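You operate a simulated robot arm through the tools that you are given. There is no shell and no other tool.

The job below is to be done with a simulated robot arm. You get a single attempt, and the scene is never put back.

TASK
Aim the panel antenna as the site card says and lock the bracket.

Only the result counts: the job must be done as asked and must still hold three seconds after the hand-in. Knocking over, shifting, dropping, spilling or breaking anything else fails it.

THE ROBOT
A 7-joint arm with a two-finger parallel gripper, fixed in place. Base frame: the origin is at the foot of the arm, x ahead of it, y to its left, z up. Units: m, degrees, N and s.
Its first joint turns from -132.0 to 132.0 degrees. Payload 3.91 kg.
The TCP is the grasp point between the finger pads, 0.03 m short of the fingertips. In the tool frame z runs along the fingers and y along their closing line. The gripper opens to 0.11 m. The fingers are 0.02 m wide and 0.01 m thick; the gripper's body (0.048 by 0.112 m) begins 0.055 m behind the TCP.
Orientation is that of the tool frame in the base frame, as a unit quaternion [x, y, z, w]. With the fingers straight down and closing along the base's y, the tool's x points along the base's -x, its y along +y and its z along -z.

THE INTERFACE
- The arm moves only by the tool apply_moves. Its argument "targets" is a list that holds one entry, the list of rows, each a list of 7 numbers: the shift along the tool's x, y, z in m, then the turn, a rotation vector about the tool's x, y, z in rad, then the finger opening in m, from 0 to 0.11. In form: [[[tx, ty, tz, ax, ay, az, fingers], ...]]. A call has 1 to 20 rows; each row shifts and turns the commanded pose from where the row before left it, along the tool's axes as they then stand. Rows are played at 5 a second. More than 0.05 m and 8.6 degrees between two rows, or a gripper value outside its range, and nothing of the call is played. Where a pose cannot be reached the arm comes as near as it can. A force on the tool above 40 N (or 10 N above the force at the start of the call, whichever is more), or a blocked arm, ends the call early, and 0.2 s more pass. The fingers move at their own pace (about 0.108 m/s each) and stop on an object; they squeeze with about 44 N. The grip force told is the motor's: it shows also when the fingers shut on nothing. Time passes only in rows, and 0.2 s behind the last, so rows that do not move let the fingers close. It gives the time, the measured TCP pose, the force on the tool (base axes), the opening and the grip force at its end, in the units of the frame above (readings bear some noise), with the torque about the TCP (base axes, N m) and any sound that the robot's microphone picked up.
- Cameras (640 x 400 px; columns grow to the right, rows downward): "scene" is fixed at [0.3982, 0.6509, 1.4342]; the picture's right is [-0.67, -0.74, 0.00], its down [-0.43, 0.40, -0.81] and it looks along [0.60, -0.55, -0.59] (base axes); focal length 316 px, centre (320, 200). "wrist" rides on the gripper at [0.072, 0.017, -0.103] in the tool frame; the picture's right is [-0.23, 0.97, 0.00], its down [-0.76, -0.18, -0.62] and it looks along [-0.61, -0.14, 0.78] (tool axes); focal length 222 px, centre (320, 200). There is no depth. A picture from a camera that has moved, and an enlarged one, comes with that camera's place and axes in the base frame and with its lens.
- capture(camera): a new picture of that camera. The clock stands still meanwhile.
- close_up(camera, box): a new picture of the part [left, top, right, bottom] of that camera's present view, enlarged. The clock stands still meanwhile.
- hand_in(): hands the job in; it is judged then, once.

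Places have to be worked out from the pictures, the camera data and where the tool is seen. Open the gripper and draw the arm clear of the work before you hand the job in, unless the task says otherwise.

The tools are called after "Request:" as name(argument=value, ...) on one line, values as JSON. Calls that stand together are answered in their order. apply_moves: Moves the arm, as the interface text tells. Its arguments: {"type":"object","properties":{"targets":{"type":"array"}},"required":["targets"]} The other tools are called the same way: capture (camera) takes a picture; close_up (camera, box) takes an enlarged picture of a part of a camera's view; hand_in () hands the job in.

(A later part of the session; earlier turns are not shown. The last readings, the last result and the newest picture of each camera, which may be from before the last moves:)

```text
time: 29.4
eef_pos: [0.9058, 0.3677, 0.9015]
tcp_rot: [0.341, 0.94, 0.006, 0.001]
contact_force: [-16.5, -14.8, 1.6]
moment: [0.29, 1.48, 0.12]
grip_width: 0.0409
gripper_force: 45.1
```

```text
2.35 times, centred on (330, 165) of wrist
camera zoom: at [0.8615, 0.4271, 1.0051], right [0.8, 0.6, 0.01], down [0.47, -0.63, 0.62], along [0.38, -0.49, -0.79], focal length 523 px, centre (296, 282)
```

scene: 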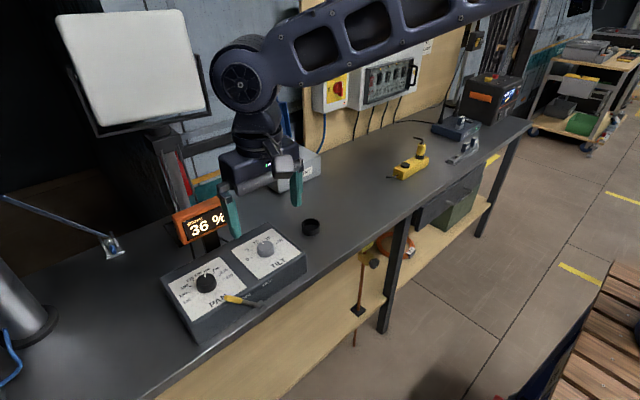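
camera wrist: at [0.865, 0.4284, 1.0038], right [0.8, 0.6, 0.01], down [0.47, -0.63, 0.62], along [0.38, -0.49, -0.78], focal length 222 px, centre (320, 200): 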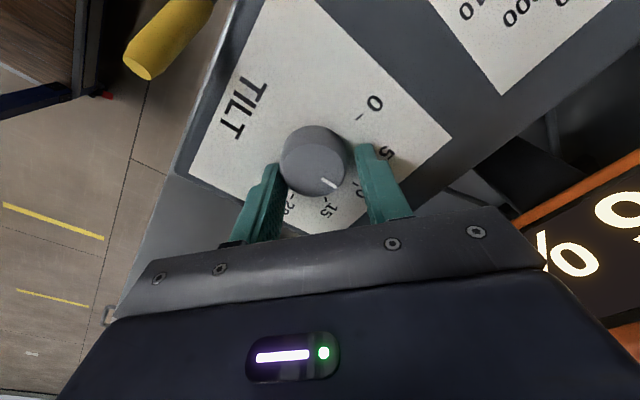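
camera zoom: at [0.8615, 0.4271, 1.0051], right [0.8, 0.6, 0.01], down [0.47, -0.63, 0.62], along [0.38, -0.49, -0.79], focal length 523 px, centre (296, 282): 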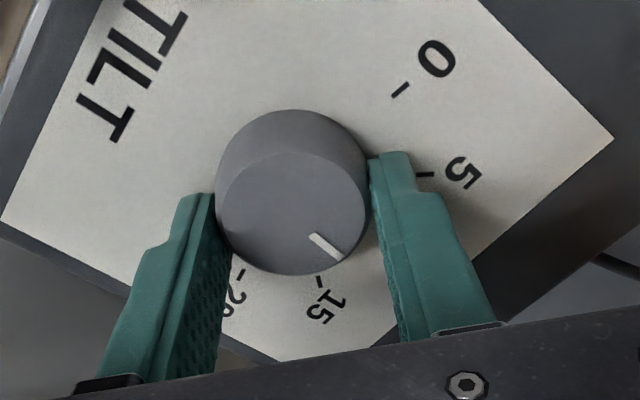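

Now gripped firmly (45 N, 0.041 m). I turn counter-clockwise seen from above (negative about tool z), a few rows first to see that the knob follows.

Request:
apply_moves(targets=[[[0, -0.001, 0, 0, 0, -0.08, 0.02], [0, 0, 0, 0, 0, -0.1, 0.02], [0, 0, 0, 0, 0, -0.1, 0.02], [0, 0, 0, 0, 0, -0.1, 0.02]]])

Request:
close_up(camera="scene", box=[220, 210, 320, 280])

Request:
close_up(camera="wrist", box=[220, 80, 440, 250])

```text
time: 30.4
eef_pos: [0.9068, 0.3699, 0.9024]
tcp_rot: [0.156, 0.988, 0.006, 0.002]
contact_force: [21.0, 23.5, -1.4]
moment: [1.06, -0.33, -0.15]
grip_width: 0.0409
gripper_force: 44.6
```

```text
5.71 times, centred on (270, 245) of scene
camera zoom: at [0.3982, 0.6509, 1.4342], right [-0.67, -0.74, 0.0], down [-0.43, 0.4, -0.81], along [0.6, -0.55, -0.59], focal length 1806 px, centre (606, -57)
```

zoom: 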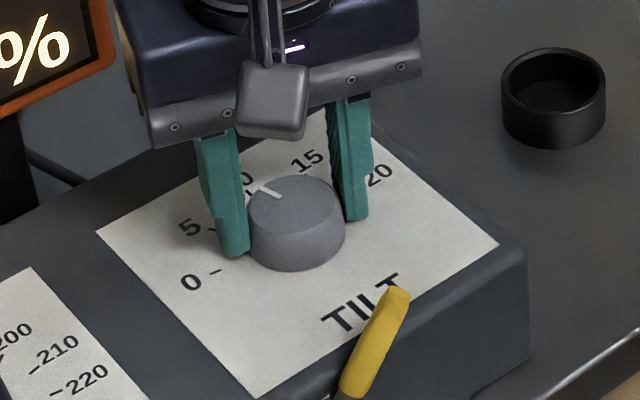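

```text
2.35 times, centred on (330, 165) of wrist
camera zoom: at [0.843, 0.4072, 1.0048], right [0.52, 0.86, 0.01], down [0.66, -0.41, 0.62], along [0.54, -0.31, -0.78], focal length 523 px, centre (296, 282)
```

zoom: 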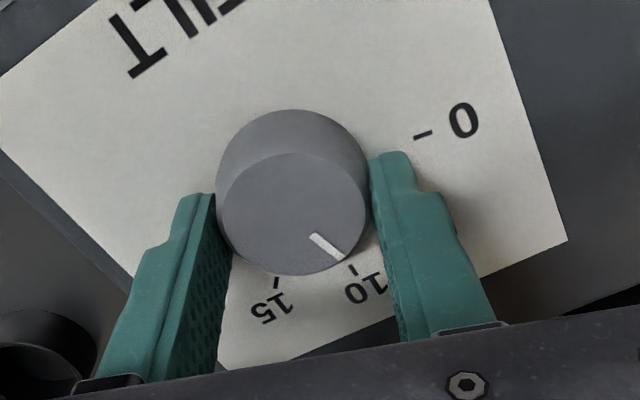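

The knob follows the fingers rigidly (22° so far). A lateral load of about 31 N has built up toward +x,+y, so I shift half a millimetre that way and keep turning.

Request:
apply_moves(targets=[[[-0.0003, 0.0006, 0, 0, 0, 0, 0.02], [0, 0, 0, 0, 0, -0.09, 0.02], [0, 0, 0, 0, 0, -0.09, 0.02], [0, 0, 0, 0, 0, -0.09, 0.02]]])

```text
time: 31.3
eef_pos: [0.907, 0.3704, 0.902]
tcp_rot: [0.067, 0.998, 0.007, 0.004]
contact_force: [6.5, 6.7, -7.5]
moment: [0.43, -0.26, -0.05]
grip_width: 0.041
gripper_force: 44.9
stopped in row 4: the force on the tool passed its limit at 44 N (the readings are from after the stop); the commanded pose is now the measured one
```

The stop left yaw at -7.7° with only light load. The drift of TCP suggests the knob axis lies about 5 mm nearer the robot than the TCP, so I add 0.45 mm of tool +y per 0.09 rad to turn about the knob axis.

Request:
apply_moves(targets=[[[0, 0.00045, 0, 0, 0, -0.09, 0.02], [0, 0.00045, 0, 0, 0, -0.09, 0.02], [0, 0.00045, 0, 0, 0, -0.09, 0.02]]])

Request:
close_up(camera="wrist", box=[220, 80, 440, 250])

```text
time: 32.1
eef_pos: [0.9069, 0.3716, 0.9024]
tcp_rot: [-0.067, 0.998, 0.006, 0.004]
contact_force: [8.0, 7.1, -9.5]
moment: [0.09, 0.36, 0.01]
grip_width: 0.0407
gripper_force: 45.1
```

```text
2.35 times, centred on (330, 165) of wrist
camera zoom: at [0.8329, 0.3776, 1.0047], right [0.09, 1.0, 0.01], down [0.77, -0.08, 0.63], along [0.63, -0.05, -0.78], focal length 523 px, centre (296, 282)
```

zoom: 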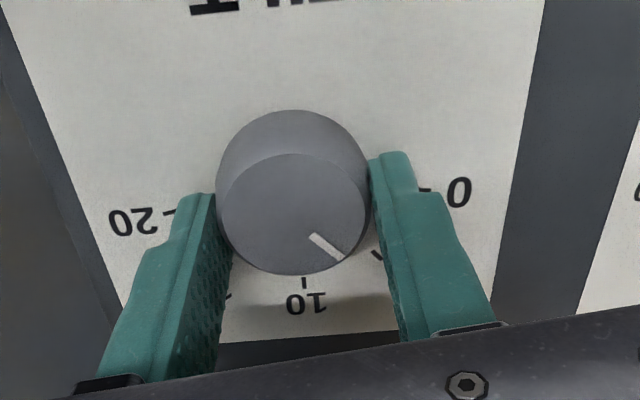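

Loads stay low and the pointer is near 5. I keep turning the same way.

Request:
apply_moves(targets=[[[0, 0.00045, 0, 0, 0, -0.09, 0.02], [0, 0.00045, 0, 0, 0, -0.09, 0.02], [0, 0.00045, 0, 0, 0, -0.09, 0.02], [0, 0.00045, 0, 0, 0, -0.09, 0.02], [0, 0.00045, 0, 0, 0, -0.09, 0.02]]])

Request:
close_up(camera="wrist", box=[220, 80, 440, 250])

Request:
close_up(camera="scene", box=[234, 228, 298, 268])

```text
time: 33.3
eef_pos: [0.9064, 0.3744, 0.9017]
tcp_rot: [-0.289, 0.957, 0.006, 0.006]
contact_force: [1.1, -2.9, 0.7]
moment: [-0.54, 0.87, -0.02]
grip_width: 0.0412
gripper_force: 45.3
```

```text
2.35 times, centred on (330, 165) of wrist
camera zoom: at [0.8365, 0.3464, 1.0043], right [-0.35, 0.94, 0.01], down [0.73, 0.27, 0.63], along [0.59, 0.23, -0.77], focal length 523 px, centre (296, 282)
```

zoom: 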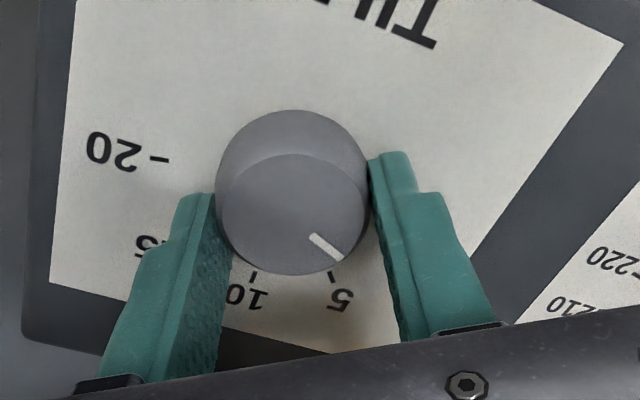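

```text
10.00 times, centred on (266, 248) of scene
camera zoom: at [0.3982, 0.6509, 1.4342], right [-0.67, -0.74, 0.0], down [-0.43, 0.4, -0.81], along [0.6, -0.55, -0.59], focal length 3160 px, centre (860, -280)
```

zoom: 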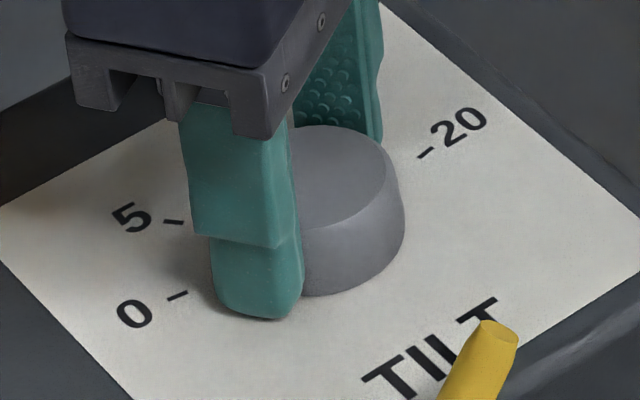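

Yaw is now 33.6°, so the knob has turned about 73°; pointer angle is roughly 67–72° and needs 80°. I'll turn another 0.18 rad, release, and measure with the clear scene view.

Request:
apply_moves(targets=[[[0, 0.00045, 0, 0, 0, -0.09, 0.02], [0, 0.00045, 0, 0, 0, -0.09, 0.02], [0, 0, 0, 0, 0, 0, 0.02]]])

Request:
close_up(camera="wrist", box=[220, 80, 440, 250])

```text
time: 34.1
eef_pos: [0.9057, 0.3741, 0.9022]
tcp_rot: [-0.374, 0.928, 0.004, 0.006]
contact_force: [0.2, -8.1, -0.4]
moment: [-0.51, 0.44, 0.02]
grip_width: 0.0408
gripper_force: 45.4
```

```text
2.35 times, centred on (330, 165) of wrist
camera zoom: at [0.8418, 0.3349, 1.0042], right [-0.51, 0.86, 0.01], down [0.67, 0.39, 0.63], along [0.54, 0.33, -0.77], focal length 523 px, centre (296, 282)
```

zoom: 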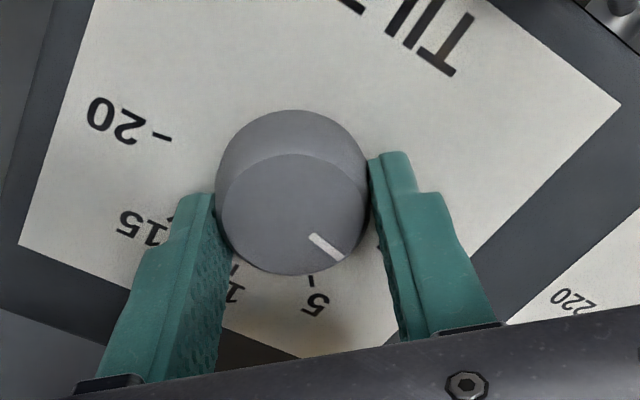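

Now open and rise straight up to read the dial from the scene camera.

Request:
apply_moves(targets=[[[0, 0, 0, 0, 0, 0, 0.08], [0, 0, 0, 0, 0, 0, 0.08], [0, 0, -0.03, 0, 0, 0, 0.08], [0, 0, -0.05, 0, 0, 0, 0.08], [0, 0, -0.05, 0, 0, 0, 0.08], [0, 0, -0.03, 0, 0, 0, 0.08]]])

Request:
close_up(camera="scene", box=[234, 228, 298, 268])

Request:
capture(camera="scene")

Request:
close_up(camera="wrist", box=[220, 50, 440, 220])

```text
time: 35.5
eef_pos: [0.9047, 0.3732, 1.0599]
tcp_rot: [-0.374, 0.927, 0.004, 0.005]
contact_force: [0.5, -0.5, -0.5]
moment: [-0.01, 0.01, 0.0]
grip_width: 0.0799
gripper_force: 0.2
```

```text
10.00 times, centred on (266, 248) of scene
camera zoom: at [0.3982, 0.6509, 1.4342], right [-0.67, -0.74, 0.0], down [-0.43, 0.4, -0.81], along [0.6, -0.55, -0.59], focal length 3160 px, centre (860, -280)
```

zoom: 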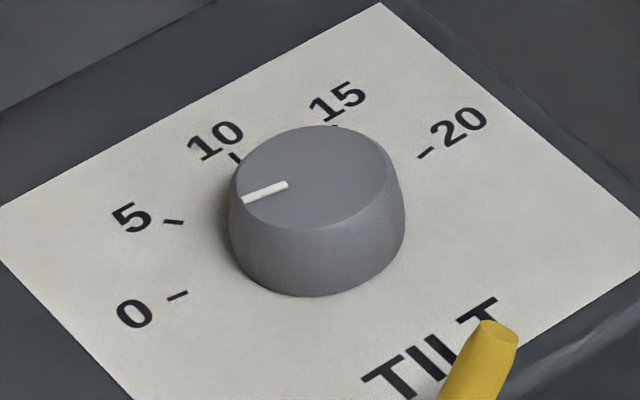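

```text
taken
```

scene: 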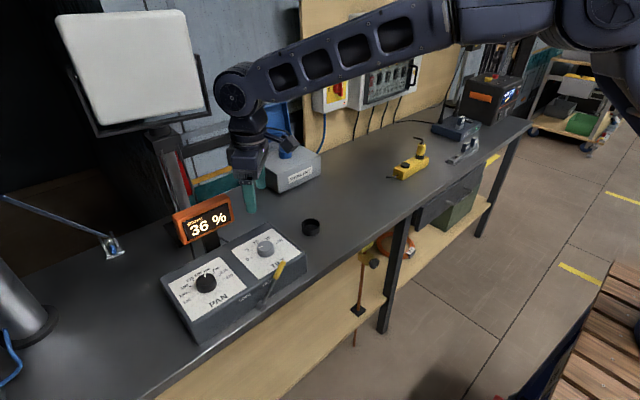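

```text
2.35 times, centred on (330, 135) of wrist
camera zoom: at [0.8409, 0.3348, 1.1626], right [-0.51, 0.86, 0.01], down [0.67, 0.39, 0.63], along [0.54, 0.33, -0.77], focal length 523 px, centre (296, 353)
```

zoom: 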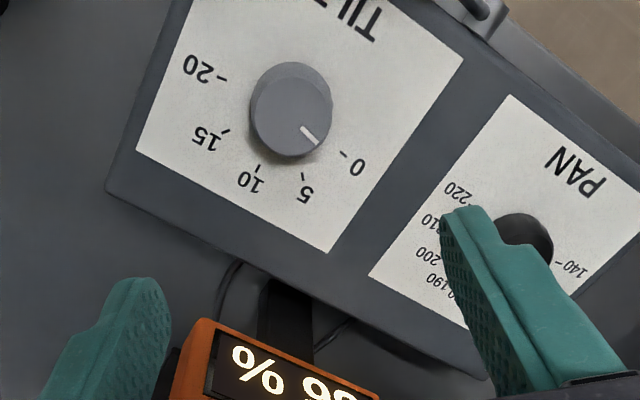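

The pointer line is now nearly parallel to the 0 tick (computed 77–80°). The signal still reads 36 %, so I check finer on the pointer/tick and on the antenna and display.

Request:
close_up(camera="scene", box=[248, 238, 280, 258])

Request:
close_up(camera="scene", box=[0, 0, 240, 150])

```text
16.00 times, centred on (264, 248) of scene
camera zoom: at [0.3982, 0.6509, 1.4342], right [-0.67, -0.74, 0.0], down [-0.43, 0.4, -0.81], along [0.6, -0.55, -0.59], focal length 5056 px, centre (1216, -568)
```

zoom: 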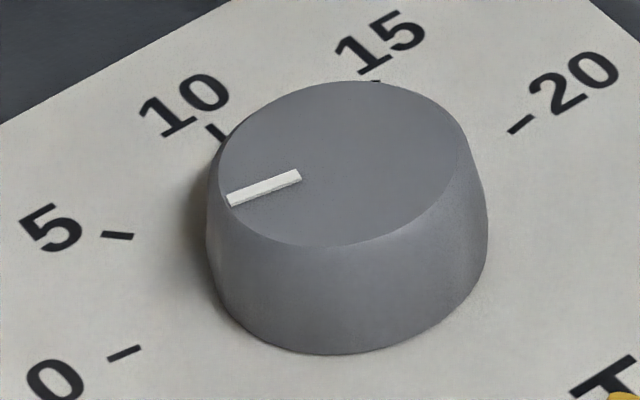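

```text
2.67 times, centred on (120, 75) of scene
camera zoom: at [0.3982, 0.6509, 1.4342], right [-0.67, -0.74, 0.0], down [-0.43, 0.4, -0.81], along [0.6, -0.55, -0.59], focal length 843 px, centre (853, 533)
```

zoom: 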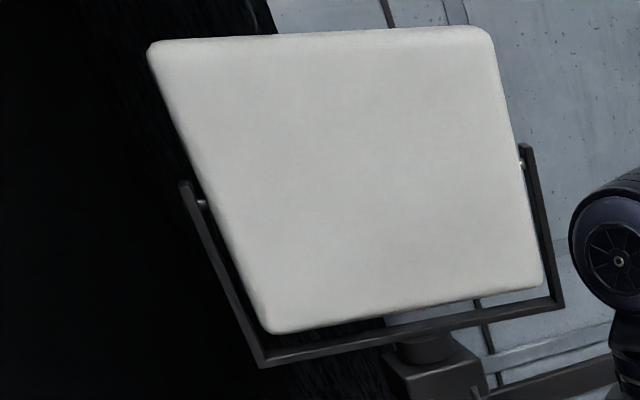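

The fine view puts the pointer about 3–4° short of the 0 tick (tilt ≈ 0.4). I'll go back down in the same pose, regrip and add 0.065 rad.

Request:
apply_moves(targets=[[[0, 0, 0.04, 0, 0, 0, 0.08], [0, 0, 0.05, 0, 0, 0, 0.08], [0, 0, 0.04, 0, 0, 0, 0.08], [0, 0, 0.028, 0, 0, 0, 0.08], [0, 0, 0, 0, 0, 0, 0.055], [0, 0, 0, 0, 0, 0, 0.03], [0, 0, 0, 0, 0, 0, 0.03]]])

Request:
close_up(camera="wrist", box=[220, 80, 440, 250])

```text
time: 37.1
eef_pos: [0.907, 0.3744, 0.9035]
tcp_rot: [-0.374, 0.927, 0.005, 0.006]
contact_force: [-3.4, 4.0, -3.1]
moment: [0.85, -0.89, -0.04]
grip_width: 0.0408
gripper_force: 45.3
```

```text
2.35 times, centred on (330, 165) of wrist
camera zoom: at [0.8423, 0.3352, 1.006], right [-0.51, 0.86, 0.01], down [0.67, 0.39, 0.63], along [0.54, 0.33, -0.77], focal length 523 px, centre (296, 282)
```

zoom: 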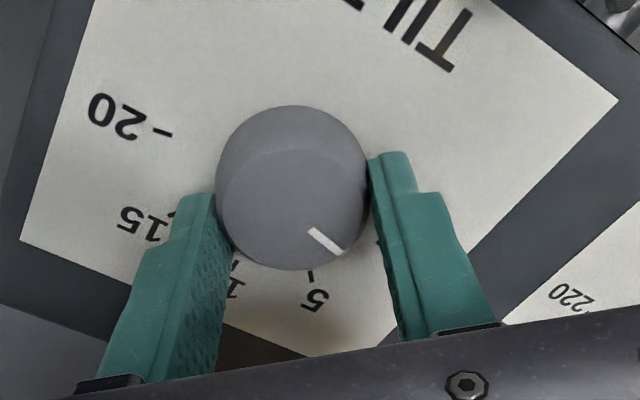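

Regripped cleanly with little load. Adding the small turn, then releasing and rising to measure again.

Request:
apply_moves(targets=[[[0, 0.0001, 0, 0, 0, -0.032, 0.03], [0, 0.0001, 0, 0, 0, -0.033, 0.03], [0, 0, 0, 0, 0, 0, 0.03]]])

Request:
apply_moves(targets=[[[0, 0, 0, 0, 0, 0, 0.08], [0, 0, 0, 0, 0, 0, 0.08], [0, 0, -0.03, 0, 0, 0, 0.08], [0, 0, -0.05, 0, 0, 0, 0.08], [0, 0, -0.05, 0, 0, 0, 0.08], [0, 0, -0.03, 0, 0, 0, 0.08]]])

Request:
close_up(camera="scene", box=[248, 238, 280, 258])

Request:
close_up(camera="scene", box=[130, 180, 350, 340])

```text
time: 37.9
eef_pos: [0.905, 0.3757, 0.9034]
tcp_rot: [-0.403, 0.915, 0.004, 0.006]
contact_force: [2.4, 10.0, -4.8]
moment: [0.39, -0.09, -0.68]
grip_width: 0.0408
gripper_force: 45.4
```

```text
time: 39.3
eef_pos: [0.9016, 0.3769, 1.0678]
tcp_rot: [-0.403, 0.915, 0.004, 0.005]
contact_force: [0.6, -0.1, -0.7]
moment: [0.01, 0.05, -0.01]
grip_width: 0.0798
gripper_force: 0.0
```

```text
16.00 times, centred on (264, 248) of scene
camera zoom: at [0.3982, 0.6509, 1.4342], right [-0.67, -0.74, 0.0], down [-0.43, 0.4, -0.81], along [0.6, -0.55, -0.59], focal length 5056 px, centre (1216, -568)
```

zoom: 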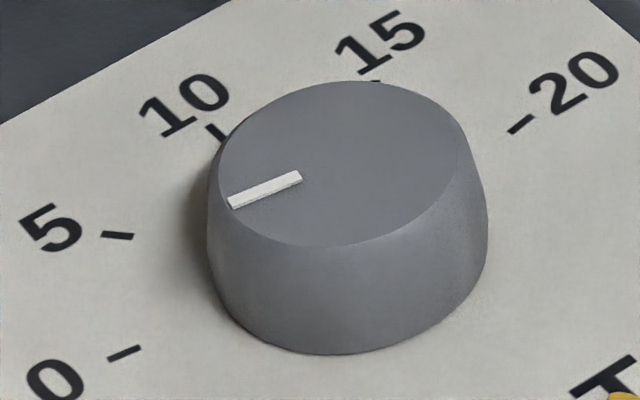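

```text
2.50 times, centred on (240, 260) of scene
camera zoom: at [0.3982, 0.6509, 1.4342], right [-0.67, -0.74, 0.0], down [-0.43, 0.4, -0.81], along [0.6, -0.55, -0.59], focal length 790 px, centre (520, 50)
```

zoom: 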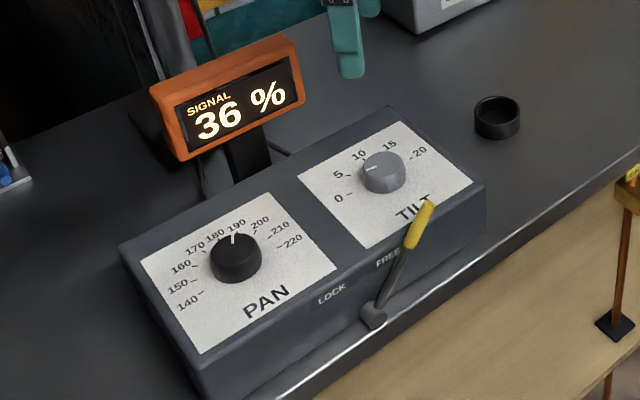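

The knob barely moved while torque rose to 0.68 N·m, so TILT is at its end stop at 0 (pointer parallel to the 0 tick). Now for PAN: I turn the tool to -40° yaw and move above the PAN knob, judged to be near (0.903, 0.529).

Request:
apply_moves(targets=[[[0, 0, 0, 0, 0, 0.139, 0.08], [0, 0, 0, 0, 0, 0.139, 0.08], [0, 0, 0, 0, 0, 0.139, 0.08], [0, 0, 0, 0, 0, 0.139, 0.08], [0, 0, 0, 0, 0, 0.139, 0.08], [0, 0, 0, 0, 0, 0.139, 0.08], [0, 0, 0, 0, 0, 0.139, 0.08], [0, 0, 0, 0, 0, 0.139, 0.08], [0, 0, 0, 0, 0, 0.139, 0.08], [0, 0, 0, 0, 0, 0.139, 0.08], [0, 0, 0, 0, 0, 0.139, 0.08], [0.0242, 0.0293, 0, 0, 0, 0, 0.08], [0.0242, 0.0293, 0, 0, 0, 0, 0.08], [0.0242, 0.0293, 0, 0, 0, 0, 0.08], [0.0242, 0.0293, 0, 0, 0, 0, 0.08], [0, 0, 0, 0, 0, 0, 0.08]]])

Request:
capture(camera="wrist")

Request:
capture(camera="scene")

```text
time: 42.7
eef_pos: [0.9026, 0.5272, 1.0664]
tcp_rot: [0.341, 0.94, 0.008, 0.001]
contact_force: [0.9, -0.8, -0.4]
moment: [0.04, -0.02, 0.03]
grip_width: 0.0801
gripper_force: 0.0
```

```text
taken
camera wrist: at [0.8582, 0.5856, 1.1698], right [0.8, 0.6, 0.01], down [0.46, -0.63, 0.62], along [0.38, -0.49, -0.79], focal length 222 px, centre (320, 200)
```

wrist: 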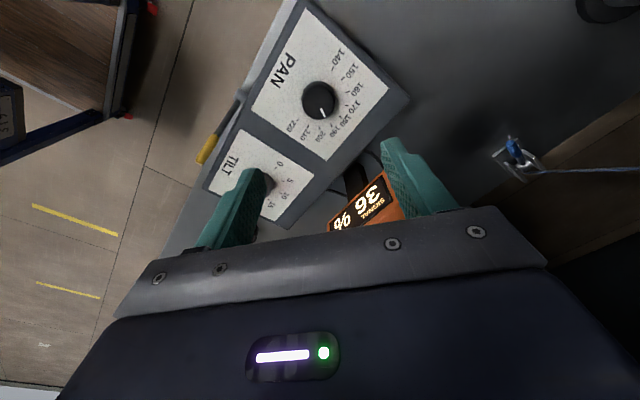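

```text
taken
```

scene: 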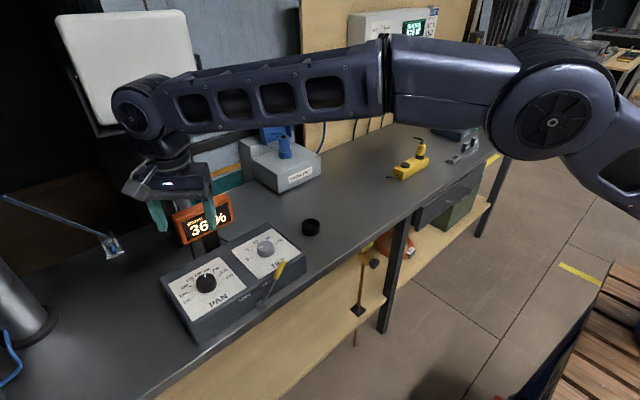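

The arm reaches here with the tool vertical. The TCP (0.9026, 0.527) is within a couple of mm of the PAN knob centre; I descend with a check.

Request:
apply_moves(targets=[[[0, 0, 0.04, 0, 0, 0, 0.08], [0, 0, 0.05, 0, 0, 0, 0.08], [0, 0, 0.04, 0, 0, 0, 0.08], [0, 0, 0.02, 0, 0, 0, 0.08], [0, 0, 0.01, 0, 0, 0, 0.08], [0, 0, 0, 0, 0, 0, 0.08]]])

Request:
capture(camera="wrist")

Request:
close_up(camera="scene", box=[140, 230, 260, 320])

```text
time: 44.1
eef_pos: [0.9053, 0.5277, 0.9052]
tcp_rot: [0.342, 0.94, 0.008, 0.002]
contact_force: [-0.6, 0.3, 0.0]
moment: [0.03, 0.0, 0.01]
grip_width: 0.0797
gripper_force: 0.0
```

```text
taken
camera wrist: at [0.8605, 0.5857, 1.0091], right [0.8, 0.6, 0.01], down [0.46, -0.63, 0.62], along [0.38, -0.49, -0.79], focal length 222 px, centre (320, 200)
```

wrist: 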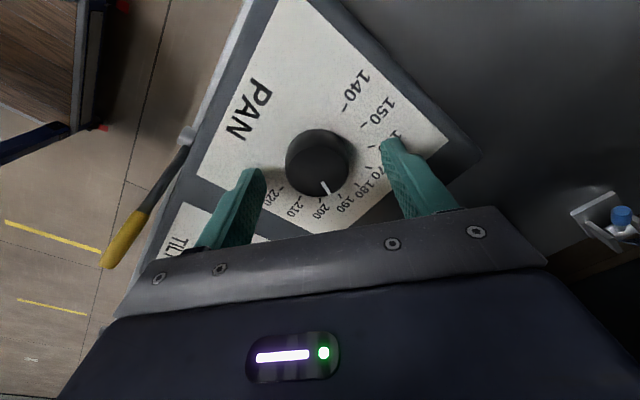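

```text
4.44 times, centred on (200, 275) of scene
camera zoom: at [0.3982, 0.6509, 1.4342], right [-0.67, -0.74, 0.0], down [-0.43, 0.4, -0.81], along [0.6, -0.55, -0.59], focal length 1404 px, centre (853, -133)
```

zoom: 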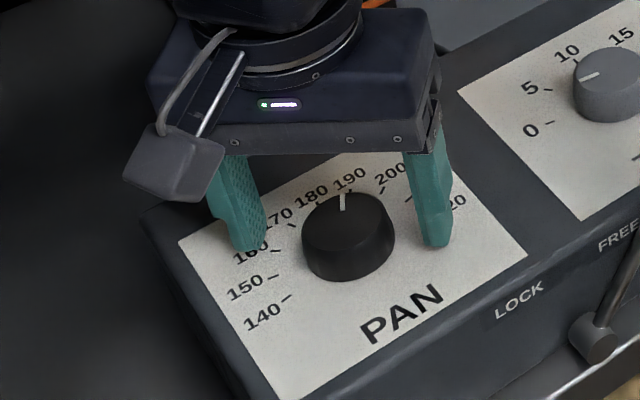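

The knob is centred between the fingers; as with TILT, the axis should lie about 4–5 mm along tool +x, so I shift 4 mm that way, lower 4 mm and close.

Request:
apply_moves(targets=[[[0.004, 0, 0.002, 0, 0, 0, 0.08], [0, 0, 0.002, 0, 0, 0, 0.07], [0, 0, 0, 0, 0, 0, 0.05], [0, 0, 0, 0, 0, 0, 0.03], [0, 0, 0, 0, 0, 0, 0.03]]])

Request:
close_up(camera="wrist", box=[220, 80, 440, 250])

```text
time: 45.3
eef_pos: [0.9015, 0.5299, 0.9023]
tcp_rot: [0.342, 0.94, 0.008, 0.001]
contact_force: [-19.4, -18.4, 2.4]
moment: [-0.39, 0.87, -0.08]
grip_width: 0.0436
gripper_force: 13.2
```

```text
2.35 times, centred on (330, 165) of wrist
camera zoom: at [0.8569, 0.5882, 1.0053], right [0.8, 0.6, 0.01], down [0.47, -0.63, 0.62], along [0.38, -0.49, -0.79], focal length 523 px, centre (296, 282)
```

zoom: 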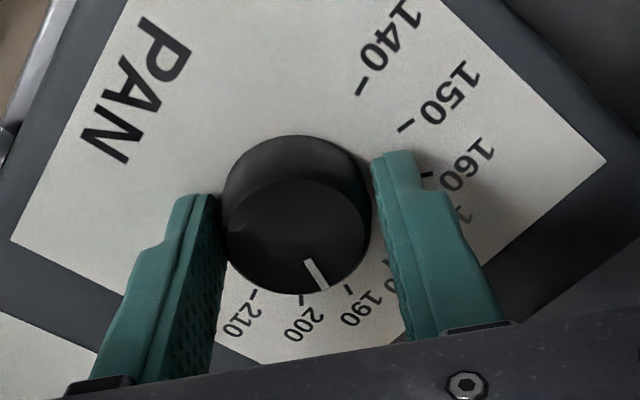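

The -y finger touches first again; I shift 2–3 mm along tool -y in small steps to let the grip settle.

Request:
apply_moves(targets=[[[0, -0.001, 0, 0, 0, 0, 0.02], [0, -0.001, 0, 0, 0, 0, 0.02], [0, -0.0007, 0, 0, 0, 0, 0.02], [0, 0, 0, 0, 0, 0, 0.02]]])

```text
time: 46.3
eef_pos: [0.9011, 0.5296, 0.9032]
tcp_rot: [0.342, 0.94, 0.008, 0.001]
contact_force: [-0.5, 1.0, -11.2]
moment: [0.44, 0.37, -0.01]
grip_width: 0.0411
gripper_force: 45.2
```

Gripped at 0.041 m and 45 N with hardly any lateral load. I start turning counter-clockwise.

Request:
apply_moves(targets=[[[0, 0, 0, 0, 0, -0.09, 0.02], [0, 0, 0, 0, 0, -0.09, 0.02], [0, 0, 0, 0, 0, -0.09, 0.02]]])

Request:
close_up(camera="wrist", box=[220, 80, 440, 250])

```text
time: 47.1
eef_pos: [0.9004, 0.5283, 0.902]
tcp_rot: [0.212, 0.977, 0.007, 0.003]
contact_force: [-19.2, -10.1, -2.8]
moment: [-0.31, 1.37, -0.07]
grip_width: 0.041
gripper_force: 44.8
```

```text
2.35 times, centred on (330, 165) of wrist
camera zoom: at [0.8416, 0.5728, 1.0052], right [0.61, 0.79, 0.01], down [0.62, -0.48, 0.62], along [0.5, -0.37, -0.78], focal length 523 px, centre (296, 282)
```

zoom: 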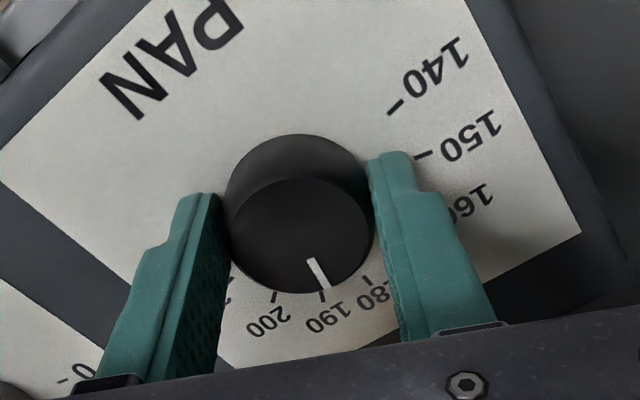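

The knob follows (15° so far) with a modest load. I correct half a millimetre and continue.

Request:
apply_moves(targets=[[[0.0003, -0.0004, 0, 0, 0, -0.06, 0.02], [0, -0.0002, 0, 0, 0, -0.09, 0.02], [0, -0.0002, 0, 0, 0, -0.09, 0.02], [0, -0.0002, 0, 0, 0, -0.09, 0.02]]])

Request:
close_up(camera="wrist", box=[220, 80, 440, 250])

```text
time: 48.1
eef_pos: [0.9004, 0.5277, 0.9024]
tcp_rot: [0.048, 0.999, 0.006, 0.004]
contact_force: [-18.4, -13.2, -2.5]
moment: [-0.49, 1.1, -0.03]
grip_width: 0.0414
gripper_force: 45.2
```

```text
2.35 times, centred on (330, 165) of wrist
camera zoom: at [0.83, 0.5502, 1.0049], right [0.32, 0.95, 0.01], down [0.74, -0.26, 0.63], along [0.6, -0.19, -0.78], focal length 523 px, centre (296, 282)
```

zoom: 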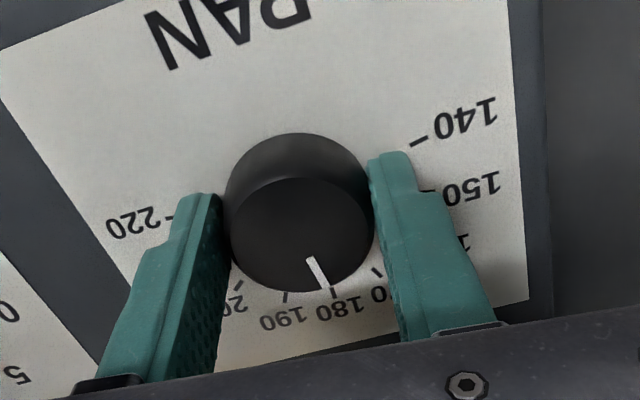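

Now about +9° (≈ 176). I relieve the load slightly and continue toward +50°.

Request:
apply_moves(targets=[[[0.0005, -0.0004, 0, 0, 0, -0.06, 0.02], [0, -0.0002, 0, 0, 0, -0.09, 0.02], [0, -0.0002, 0, 0, 0, -0.09, 0.02], [0, -0.0002, 0, 0, 0, -0.09, 0.02]]])

Request:
close_up(camera="wrist", box=[220, 80, 440, 250])

```text
time: 49.1
eef_pos: [0.8994, 0.5262, 0.9017]
tcp_rot: [-0.117, 0.993, 0.006, 0.005]
contact_force: [4.8, 7.0, 4.2]
moment: [0.45, 0.44, 0.0]
grip_width: 0.0409
gripper_force: 45.1
```

```text
2.35 times, centred on (330, 165) of wrist
camera zoom: at [0.8261, 0.5249, 1.0045], right [-0.01, 1.0, 0.01], down [0.78, -0.01, 0.63], along [0.63, 0.01, -0.78], focal length 523 px, centre (296, 282)
```

zoom: 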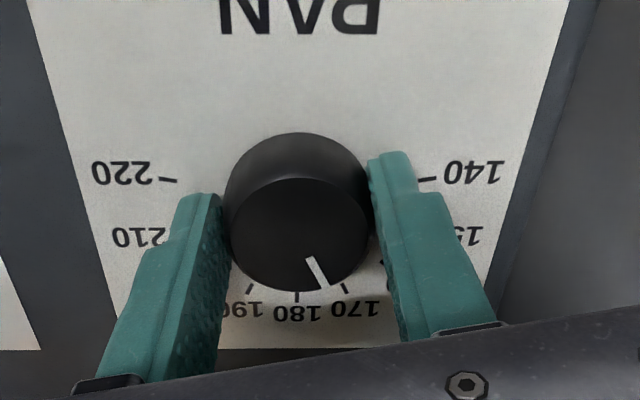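

Pointer now measures about 28.5° (≈ 168.5); 21.5° remain. I turn 0.375 rad more.

Request:
apply_moves(targets=[[[0, -0.0001, 0, 0, 0, -0.09, 0.02], [0, -0.0002, 0, 0, 0, -0.09, 0.02], [0, -0.0002, 0, 0, 0, -0.09, 0.02], [0, -0.0002, 0, 0, 0, -0.09, 0.02], [0, 0, 0, 0, 0, -0.01, 0.02], [0, 0, 0, 0, 0, 0, 0.02]]])

Request:
close_up(camera="wrist", box=[220, 80, 440, 250])

Request:
close_up(camera="scene", box=[150, 190, 290, 310])

```text
time: 50.5
eef_pos: [0.9008, 0.5257, 0.9015]
tcp_rot: [-0.297, 0.955, 0.005, 0.005]
contact_force: [17.4, 19.2, -2.1]
moment: [1.02, -0.89, 0.04]
grip_width: 0.041
gripper_force: 44.7
```

```text
2.35 times, centred on (330, 165) of wrist
camera zoom: at [0.8315, 0.4974, 1.0043], right [-0.37, 0.93, 0.01], down [0.72, 0.28, 0.63], along [0.59, 0.24, -0.77], focal length 523 px, centre (296, 282)
```

zoom: 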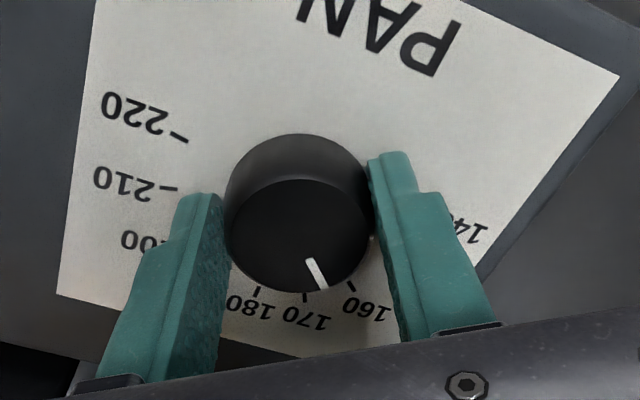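

```text
3.33 times, centred on (220, 250) of scene
camera zoom: at [0.3982, 0.6509, 1.4342], right [-0.67, -0.74, 0.0], down [-0.43, 0.4, -0.81], along [0.6, -0.55, -0.59], focal length 1053 px, centre (653, 33)
```

zoom: 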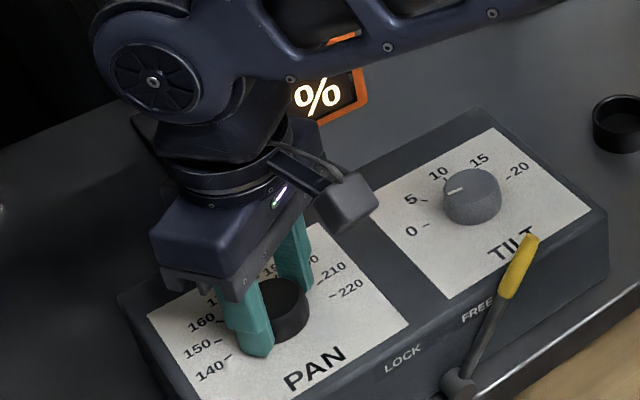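

Turned 74.5° in all, so the pointer should be about 49–50°. I open and rise to measure.

Request:
apply_moves(targets=[[[0, 0, 0, 0, 0, 0, 0.08], [0, 0, 0, 0, 0, 0, 0.08], [0, 0, -0.03, 0, 0, 0, 0.08], [0, 0, -0.05, 0, 0, 0, 0.08], [0, 0, -0.05, 0, 0, 0, 0.08], [0, 0, -0.03, 0, 0, 0, 0.08]]])

Request:
close_up(camera="scene", box=[172, 262, 236, 302])

Request:
close_up(camera="scene", box=[130, 180, 350, 340])

Request:
close_up(camera="scene", box=[0, 0, 240, 150])

Request:
capture(camera="wrist")

```text
time: 51.9
eef_pos: [0.899, 0.5241, 1.0649]
tcp_rot: [-0.297, 0.955, 0.006, 0.005]
contact_force: [0.3, 0.0, -1.3]
moment: [-0.01, -0.01, 0.01]
grip_width: 0.0799
gripper_force: 0.0
```

```text
10.00 times, centred on (204, 282) of scene
camera zoom: at [0.3982, 0.6509, 1.4342], right [-0.67, -0.74, 0.0], down [-0.43, 0.4, -0.81], along [0.6, -0.55, -0.59], focal length 3160 px, centre (1480, -620)
```

zoom: 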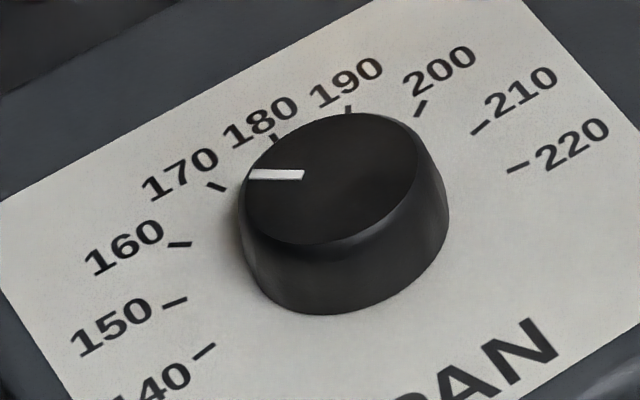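

```text
2.50 times, centred on (240, 260) of scene
camera zoom: at [0.3982, 0.6509, 1.4342], right [-0.67, -0.74, 0.0], down [-0.43, 0.4, -0.81], along [0.6, -0.55, -0.59], focal length 790 px, centre (520, 50)
```

zoom: 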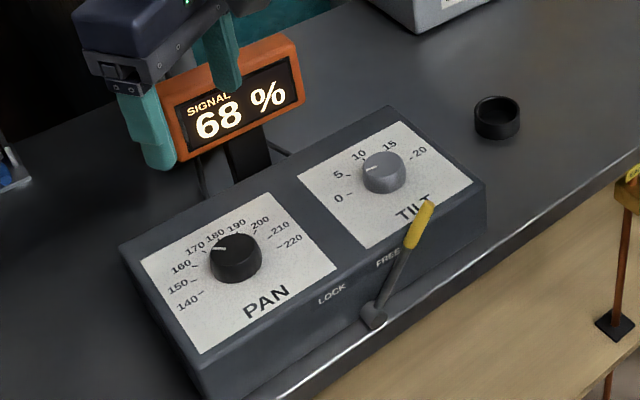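

```text
2.67 times, centred on (120, 75) of scene
camera zoom: at [0.3982, 0.6509, 1.4342], right [-0.67, -0.74, 0.0], down [-0.43, 0.4, -0.81], along [0.6, -0.55, -0.59], focal length 843 px, centre (853, 533)
```

zoom: 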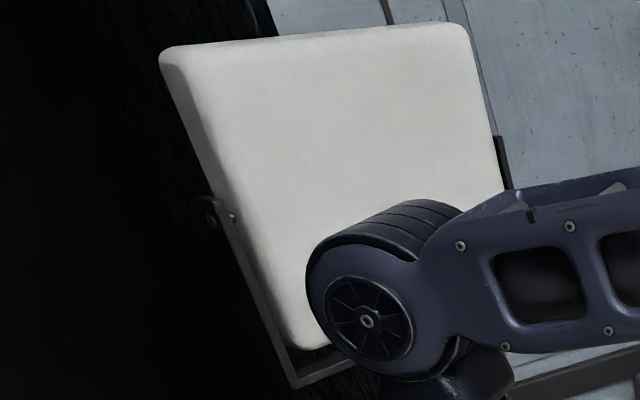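

```text
taken
camera wrist: at [0.8295, 0.496, 1.1671], right [-0.37, 0.93, 0.01], down [0.72, 0.28, 0.63], along [0.59, 0.24, -0.78], focal length 222 px, centre (320, 200)
```

wrist: 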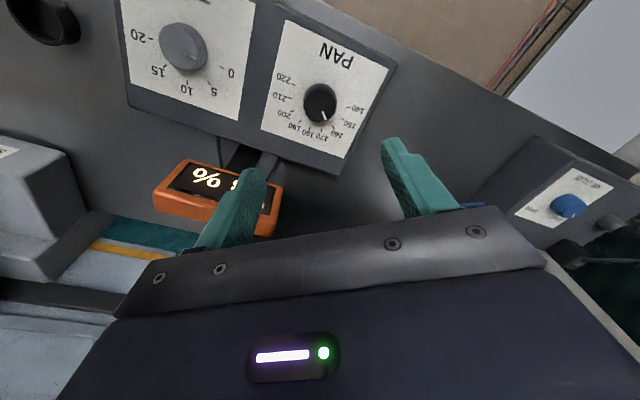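

The signal rose to 68 %. PAN now reads close to 160; I zoom harder to compare pointer and 160 tick directions.

Request:
close_up(camera="scene", box=[184, 268, 216, 288])

Request:
close_up(camera="wrist", box=[260, 60, 380, 160])

Request:
close_up(camera="scene", box=[184, 260, 232, 290])

```text
16.00 times, centred on (200, 278) of scene
camera zoom: at [0.3982, 0.6509, 1.4342], right [-0.67, -0.74, 0.0], down [-0.43, 0.4, -0.81], along [0.6, -0.55, -0.59], focal length 5056 px, centre (2240, -1048)
```

zoom: 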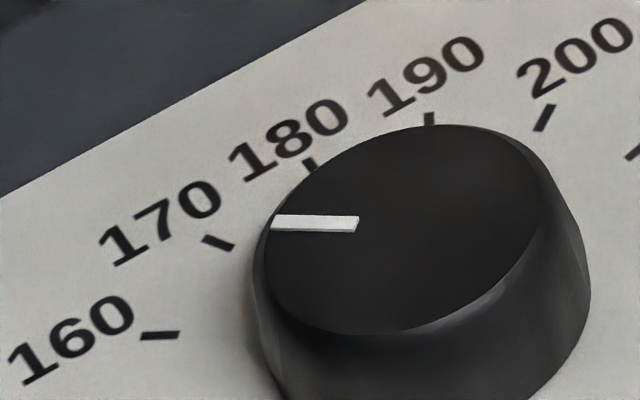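

```text
4.00 times, centred on (320, 110) of wrist
camera zoom: at [0.8295, 0.496, 1.1671], right [-0.37, 0.93, 0.01], down [0.72, 0.28, 0.63], along [0.59, 0.24, -0.78], focal length 888 px, centre (320, 560)
```

zoom: 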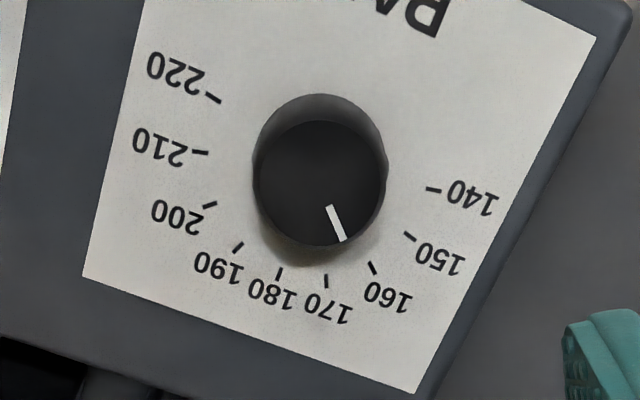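

```text
13.33 times, centred on (208, 275) of scene
camera zoom: at [0.3982, 0.6509, 1.4342], right [-0.67, -0.74, 0.0], down [-0.43, 0.4, -0.81], along [0.6, -0.55, -0.59], focal length 4214 px, centre (1813, -800)
```

zoom: 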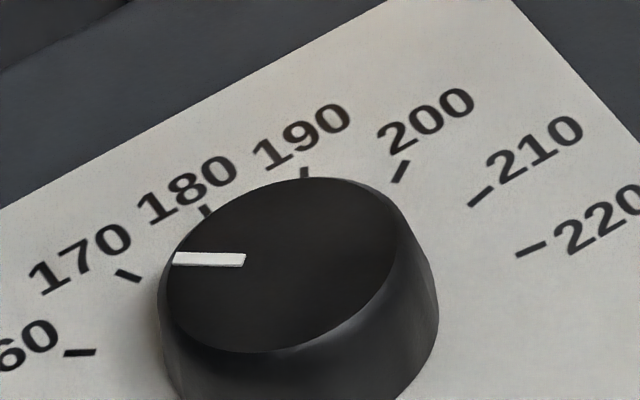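

The pointer measures about 44° against the tick's 50°, i.e. PAN ≈ 162.4, so about 6° more is needed. I go straight back down and regrip.

Request:
apply_moves(targets=[[[0, 0, 0.04, 0, 0, 0, 0.08], [0, 0, 0.05, 0, 0, 0, 0.08], [0, 0, 0.04, 0, 0, 0, 0.08], [0, 0, 0.031, 0, 0, 0, 0.08], [0, 0, 0, 0, 0, 0, 0.055], [0, 0, 0, 0, 0, 0, 0.03], [0, 0, 0, 0, 0, 0, 0.02]]])

Request:
close_up(camera="wrist", box=[220, 80, 440, 250])

```text
time: 53.5
eef_pos: [0.8992, 0.5249, 0.9009]
tcp_rot: [-0.296, 0.955, 0.004, 0.006]
contact_force: [5.7, -11.1, 2.5]
moment: [0.29, -1.08, -0.02]
grip_width: 0.0412
gripper_force: 45.1
```

```text
2.35 times, centred on (330, 165) of wrist
camera zoom: at [0.8303, 0.4969, 1.0026], right [-0.36, 0.93, 0.01], down [0.72, 0.28, 0.63], along [0.59, 0.24, -0.77], focal length 523 px, centre (296, 282)
```

zoom: 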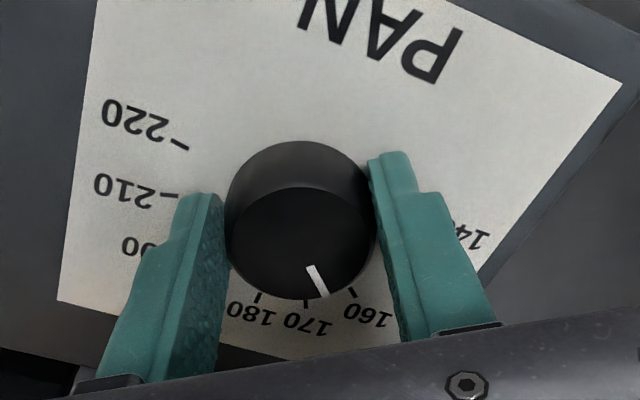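

Gripped well again; I add 0.11 rad, then release and measure.

Request:
apply_moves(targets=[[[0, 0, 0, 0, 0, -0.04, 0.02], [0, 0, 0, 0, 0, -0.035, 0.02], [0, 0, 0, 0, 0, -0.035, 0.02], [0, 0, 0, 0, 0, 0, 0.02]]])

Request:
apply_moves(targets=[[[0, 0, 0, 0, 0, 0, 0.08], [0, 0, 0, 0, 0, 0, 0.08], [0, 0, -0.03, 0, 0, 0, 0.08], [0, 0, -0.05, 0, 0, 0, 0.08], [0, 0, -0.05, 0, 0, 0, 0.08], [0, 0, -0.03, 0, 0, 0, 0.08]]])

Request:
close_up(camera="scene", box=[184, 268, 216, 288])

Request:
close_up(camera="wrist", box=[260, 60, 380, 160])

Request:
close_up(camera="scene", box=[130, 180, 350, 340])

```text
time: 54.5
eef_pos: [0.8995, 0.5249, 0.9002]
tcp_rot: [-0.349, 0.937, 0.004, 0.006]
contact_force: [9.4, -9.6, -3.2]
moment: [-0.45, 0.15, -0.05]
grip_width: 0.0411
gripper_force: 44.7
```

```text
time: 55.9
eef_pos: [0.8972, 0.5227, 1.063]
tcp_rot: [-0.349, 0.937, 0.005, 0.006]
contact_force: [0.5, 0.6, -0.2]
moment: [0.0, 0.0, -0.01]
grip_width: 0.08
gripper_force: 0.2
```

```text
16.00 times, centred on (200, 278) of scene
camera zoom: at [0.3982, 0.6509, 1.4342], right [-0.67, -0.74, 0.0], down [-0.43, 0.4, -0.81], along [0.6, -0.55, -0.59], focal length 5056 px, centre (2240, -1048)
```

zoom: 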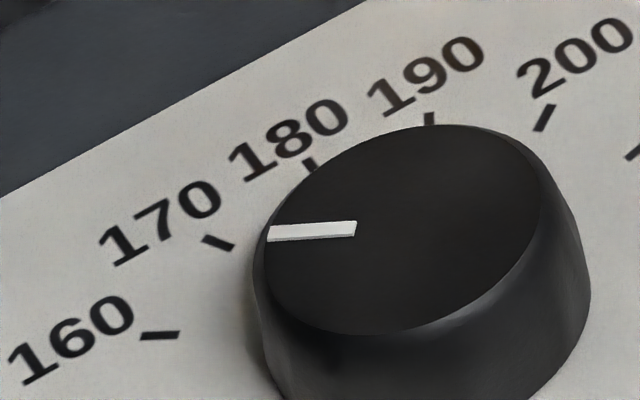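

```text
4.00 times, centred on (320, 110) of wrist
camera zoom: at [0.8321, 0.4874, 1.1651], right [-0.47, 0.89, 0.01], down [0.69, 0.36, 0.63], along [0.56, 0.3, -0.77], focal length 888 px, centre (320, 560)
```

zoom: 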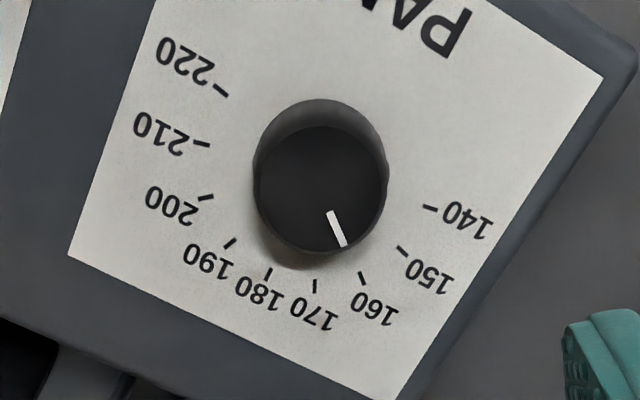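

```text
2.50 times, centred on (240, 260) of scene
camera zoom: at [0.3982, 0.6509, 1.4342], right [-0.67, -0.74, 0.0], down [-0.43, 0.4, -0.81], along [0.6, -0.55, -0.59], focal length 790 px, centre (520, 50)
```

zoom: 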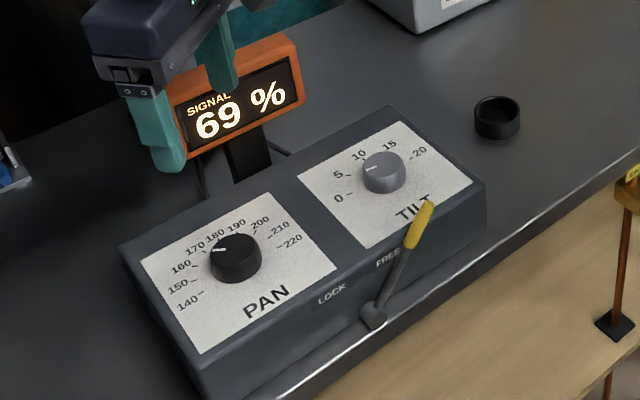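

The pointer is now parallel to the 160 tick (≈ 50°, two views agree) and the signal shows 69 %. Next I lock: tool back to yaw 0, fingers closed, going to the -y side of the lever at about (0.812, 0.325).

Request:
apply_moves(targets=[[[0, 0, 0, 0, 0, 0.1426, 0.08], [0, 0, 0, 0, 0, 0.1426, 0.05], [0, 0, 0, 0, 0, 0.1426, 0.0], [0, 0, 0, 0, 0, 0.1426, 0.0], [0, 0, 0, 0, 0, 0.1426, 0.0], [0.017, -0.0396, 0, 0, 0, 0, 0.0], [0.017, -0.0396, 0, 0, 0, 0, 0.0], [0.017, -0.0396, 0, 0, 0, 0, 0.0], [0.017, -0.0396, 0, 0, 0, 0, 0.0], [0.017, -0.0396, 0, 0, 0, 0, 0.0], [0, 0, 0.03, 0, 0, 0, 0], [0, 0, 0.04, 0, 0, 0, 0], [0, 0, 0, 0, 0, 0, 0]]])

Request:
capture(camera="wrist")

Request:
close_up(camera="scene", box=[130, 180, 350, 340])

```text
time: 58.7
eef_pos: [0.817, 0.3277, 0.9893]
tcp_rot: [0.0, 1.0, 0.007, 0.003]
contact_force: [0.4, -0.9, 0.1]
moment: [-0.02, 0.0, 0.0]
grip_width: 0.0
gripper_force: 37.3
```

```text
taken
camera wrist: at [0.7451, 0.3432, 1.091], right [0.23, 0.97, 0.01], down [0.76, -0.19, 0.63], along [0.61, -0.13, -0.78], focal length 222 px, centre (320, 200)
```

wrist: 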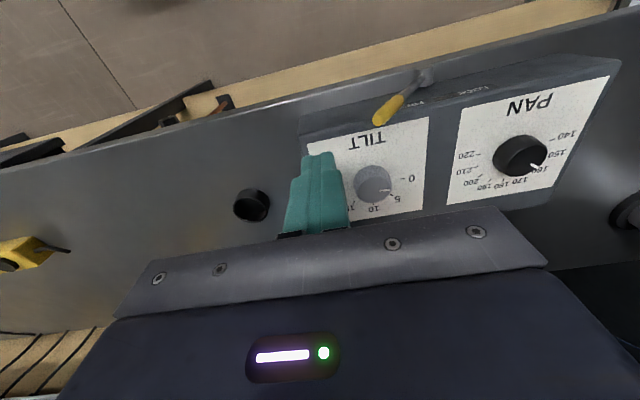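

```text
2.50 times, centred on (240, 260) of scene
camera zoom: at [0.3982, 0.6509, 1.4342], right [-0.67, -0.74, 0.0], down [-0.43, 0.4, -0.81], along [0.6, -0.55, -0.59], focal length 790 px, centre (520, 50)
```

zoom: 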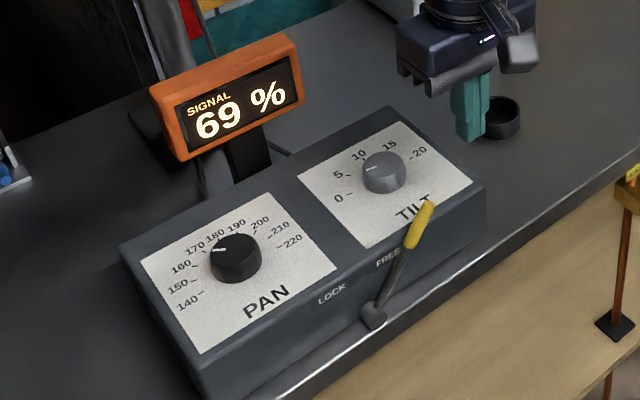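

The lever tip is at about (0.817, 0.38) and the box front edge at x ≈ 0.833, so I use x ≈ 0.81, descend to TCP z ≈ 0.885 on the -y side and push +y, rising slightly as before.

Request:
apply_moves(targets=[[[0.008, 0, 0.02, 0, 0, 0, 0], [0, 0, 0.04, 0, 0, 0, 0], [0, 0, 0.03, 0, 0, 0, 0], [0, 0, 0.014, 0, 0, 0, 0], [0, 0.012, 0, 0, 0, 0, 0], [0, 0.012, 0, 0, 0, 0, 0], [0, 0.01, 0, 0, 0, 0, 0], [0, 0.008, -0.003, 0, 0, 0, 0], [0, 0.008, -0.004, 0, 0, 0, 0], [0, 0.008, -0.004, 0, 0, 0, 0], [0, 0.008, -0.004, 0, 0, 0, 0], [0, 0.008, -0.004, 0, 0, 0, 0]]])

Request:
capture(camera="wrist")

Request:
close_up(camera="scene", box=[130, 180, 350, 340])

```text
time: 61.3
eef_pos: [0.8073, 0.3988, 0.9031]
tcp_rot: [-0.001, 1.0, 0.006, 0.003]
contact_force: [-0.7, -0.8, -0.9]
moment: [-0.01, 0.01, 0.0]
grip_width: 0.0001
gripper_force: 37.4
```

```text
taken
camera wrist: at [0.7353, 0.4153, 1.0058], right [0.23, 0.97, 0.01], down [0.76, -0.19, 0.63], along [0.61, -0.13, -0.78], focal length 222 px, centre (320, 200)
```

wrist: 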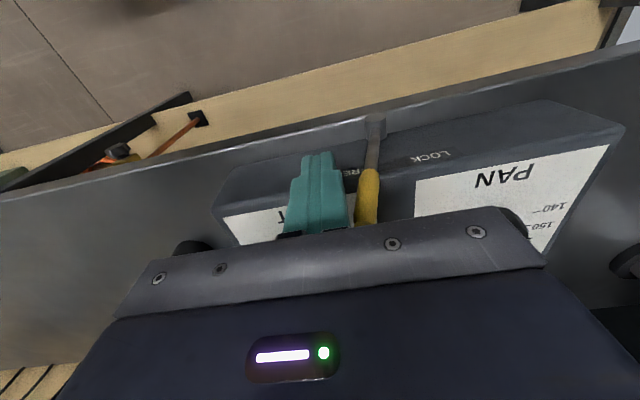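

```text
2.50 times, centred on (240, 260) of scene
camera zoom: at [0.3982, 0.6509, 1.4342], right [-0.67, -0.74, 0.0], down [-0.43, 0.4, -0.81], along [0.6, -0.55, -0.59], focal length 790 px, centre (520, 50)
```

zoom: 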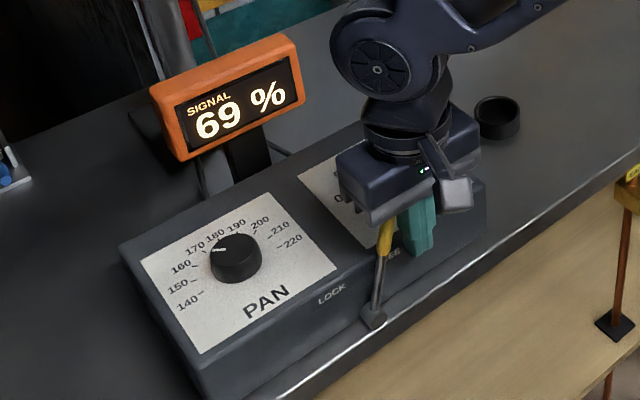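

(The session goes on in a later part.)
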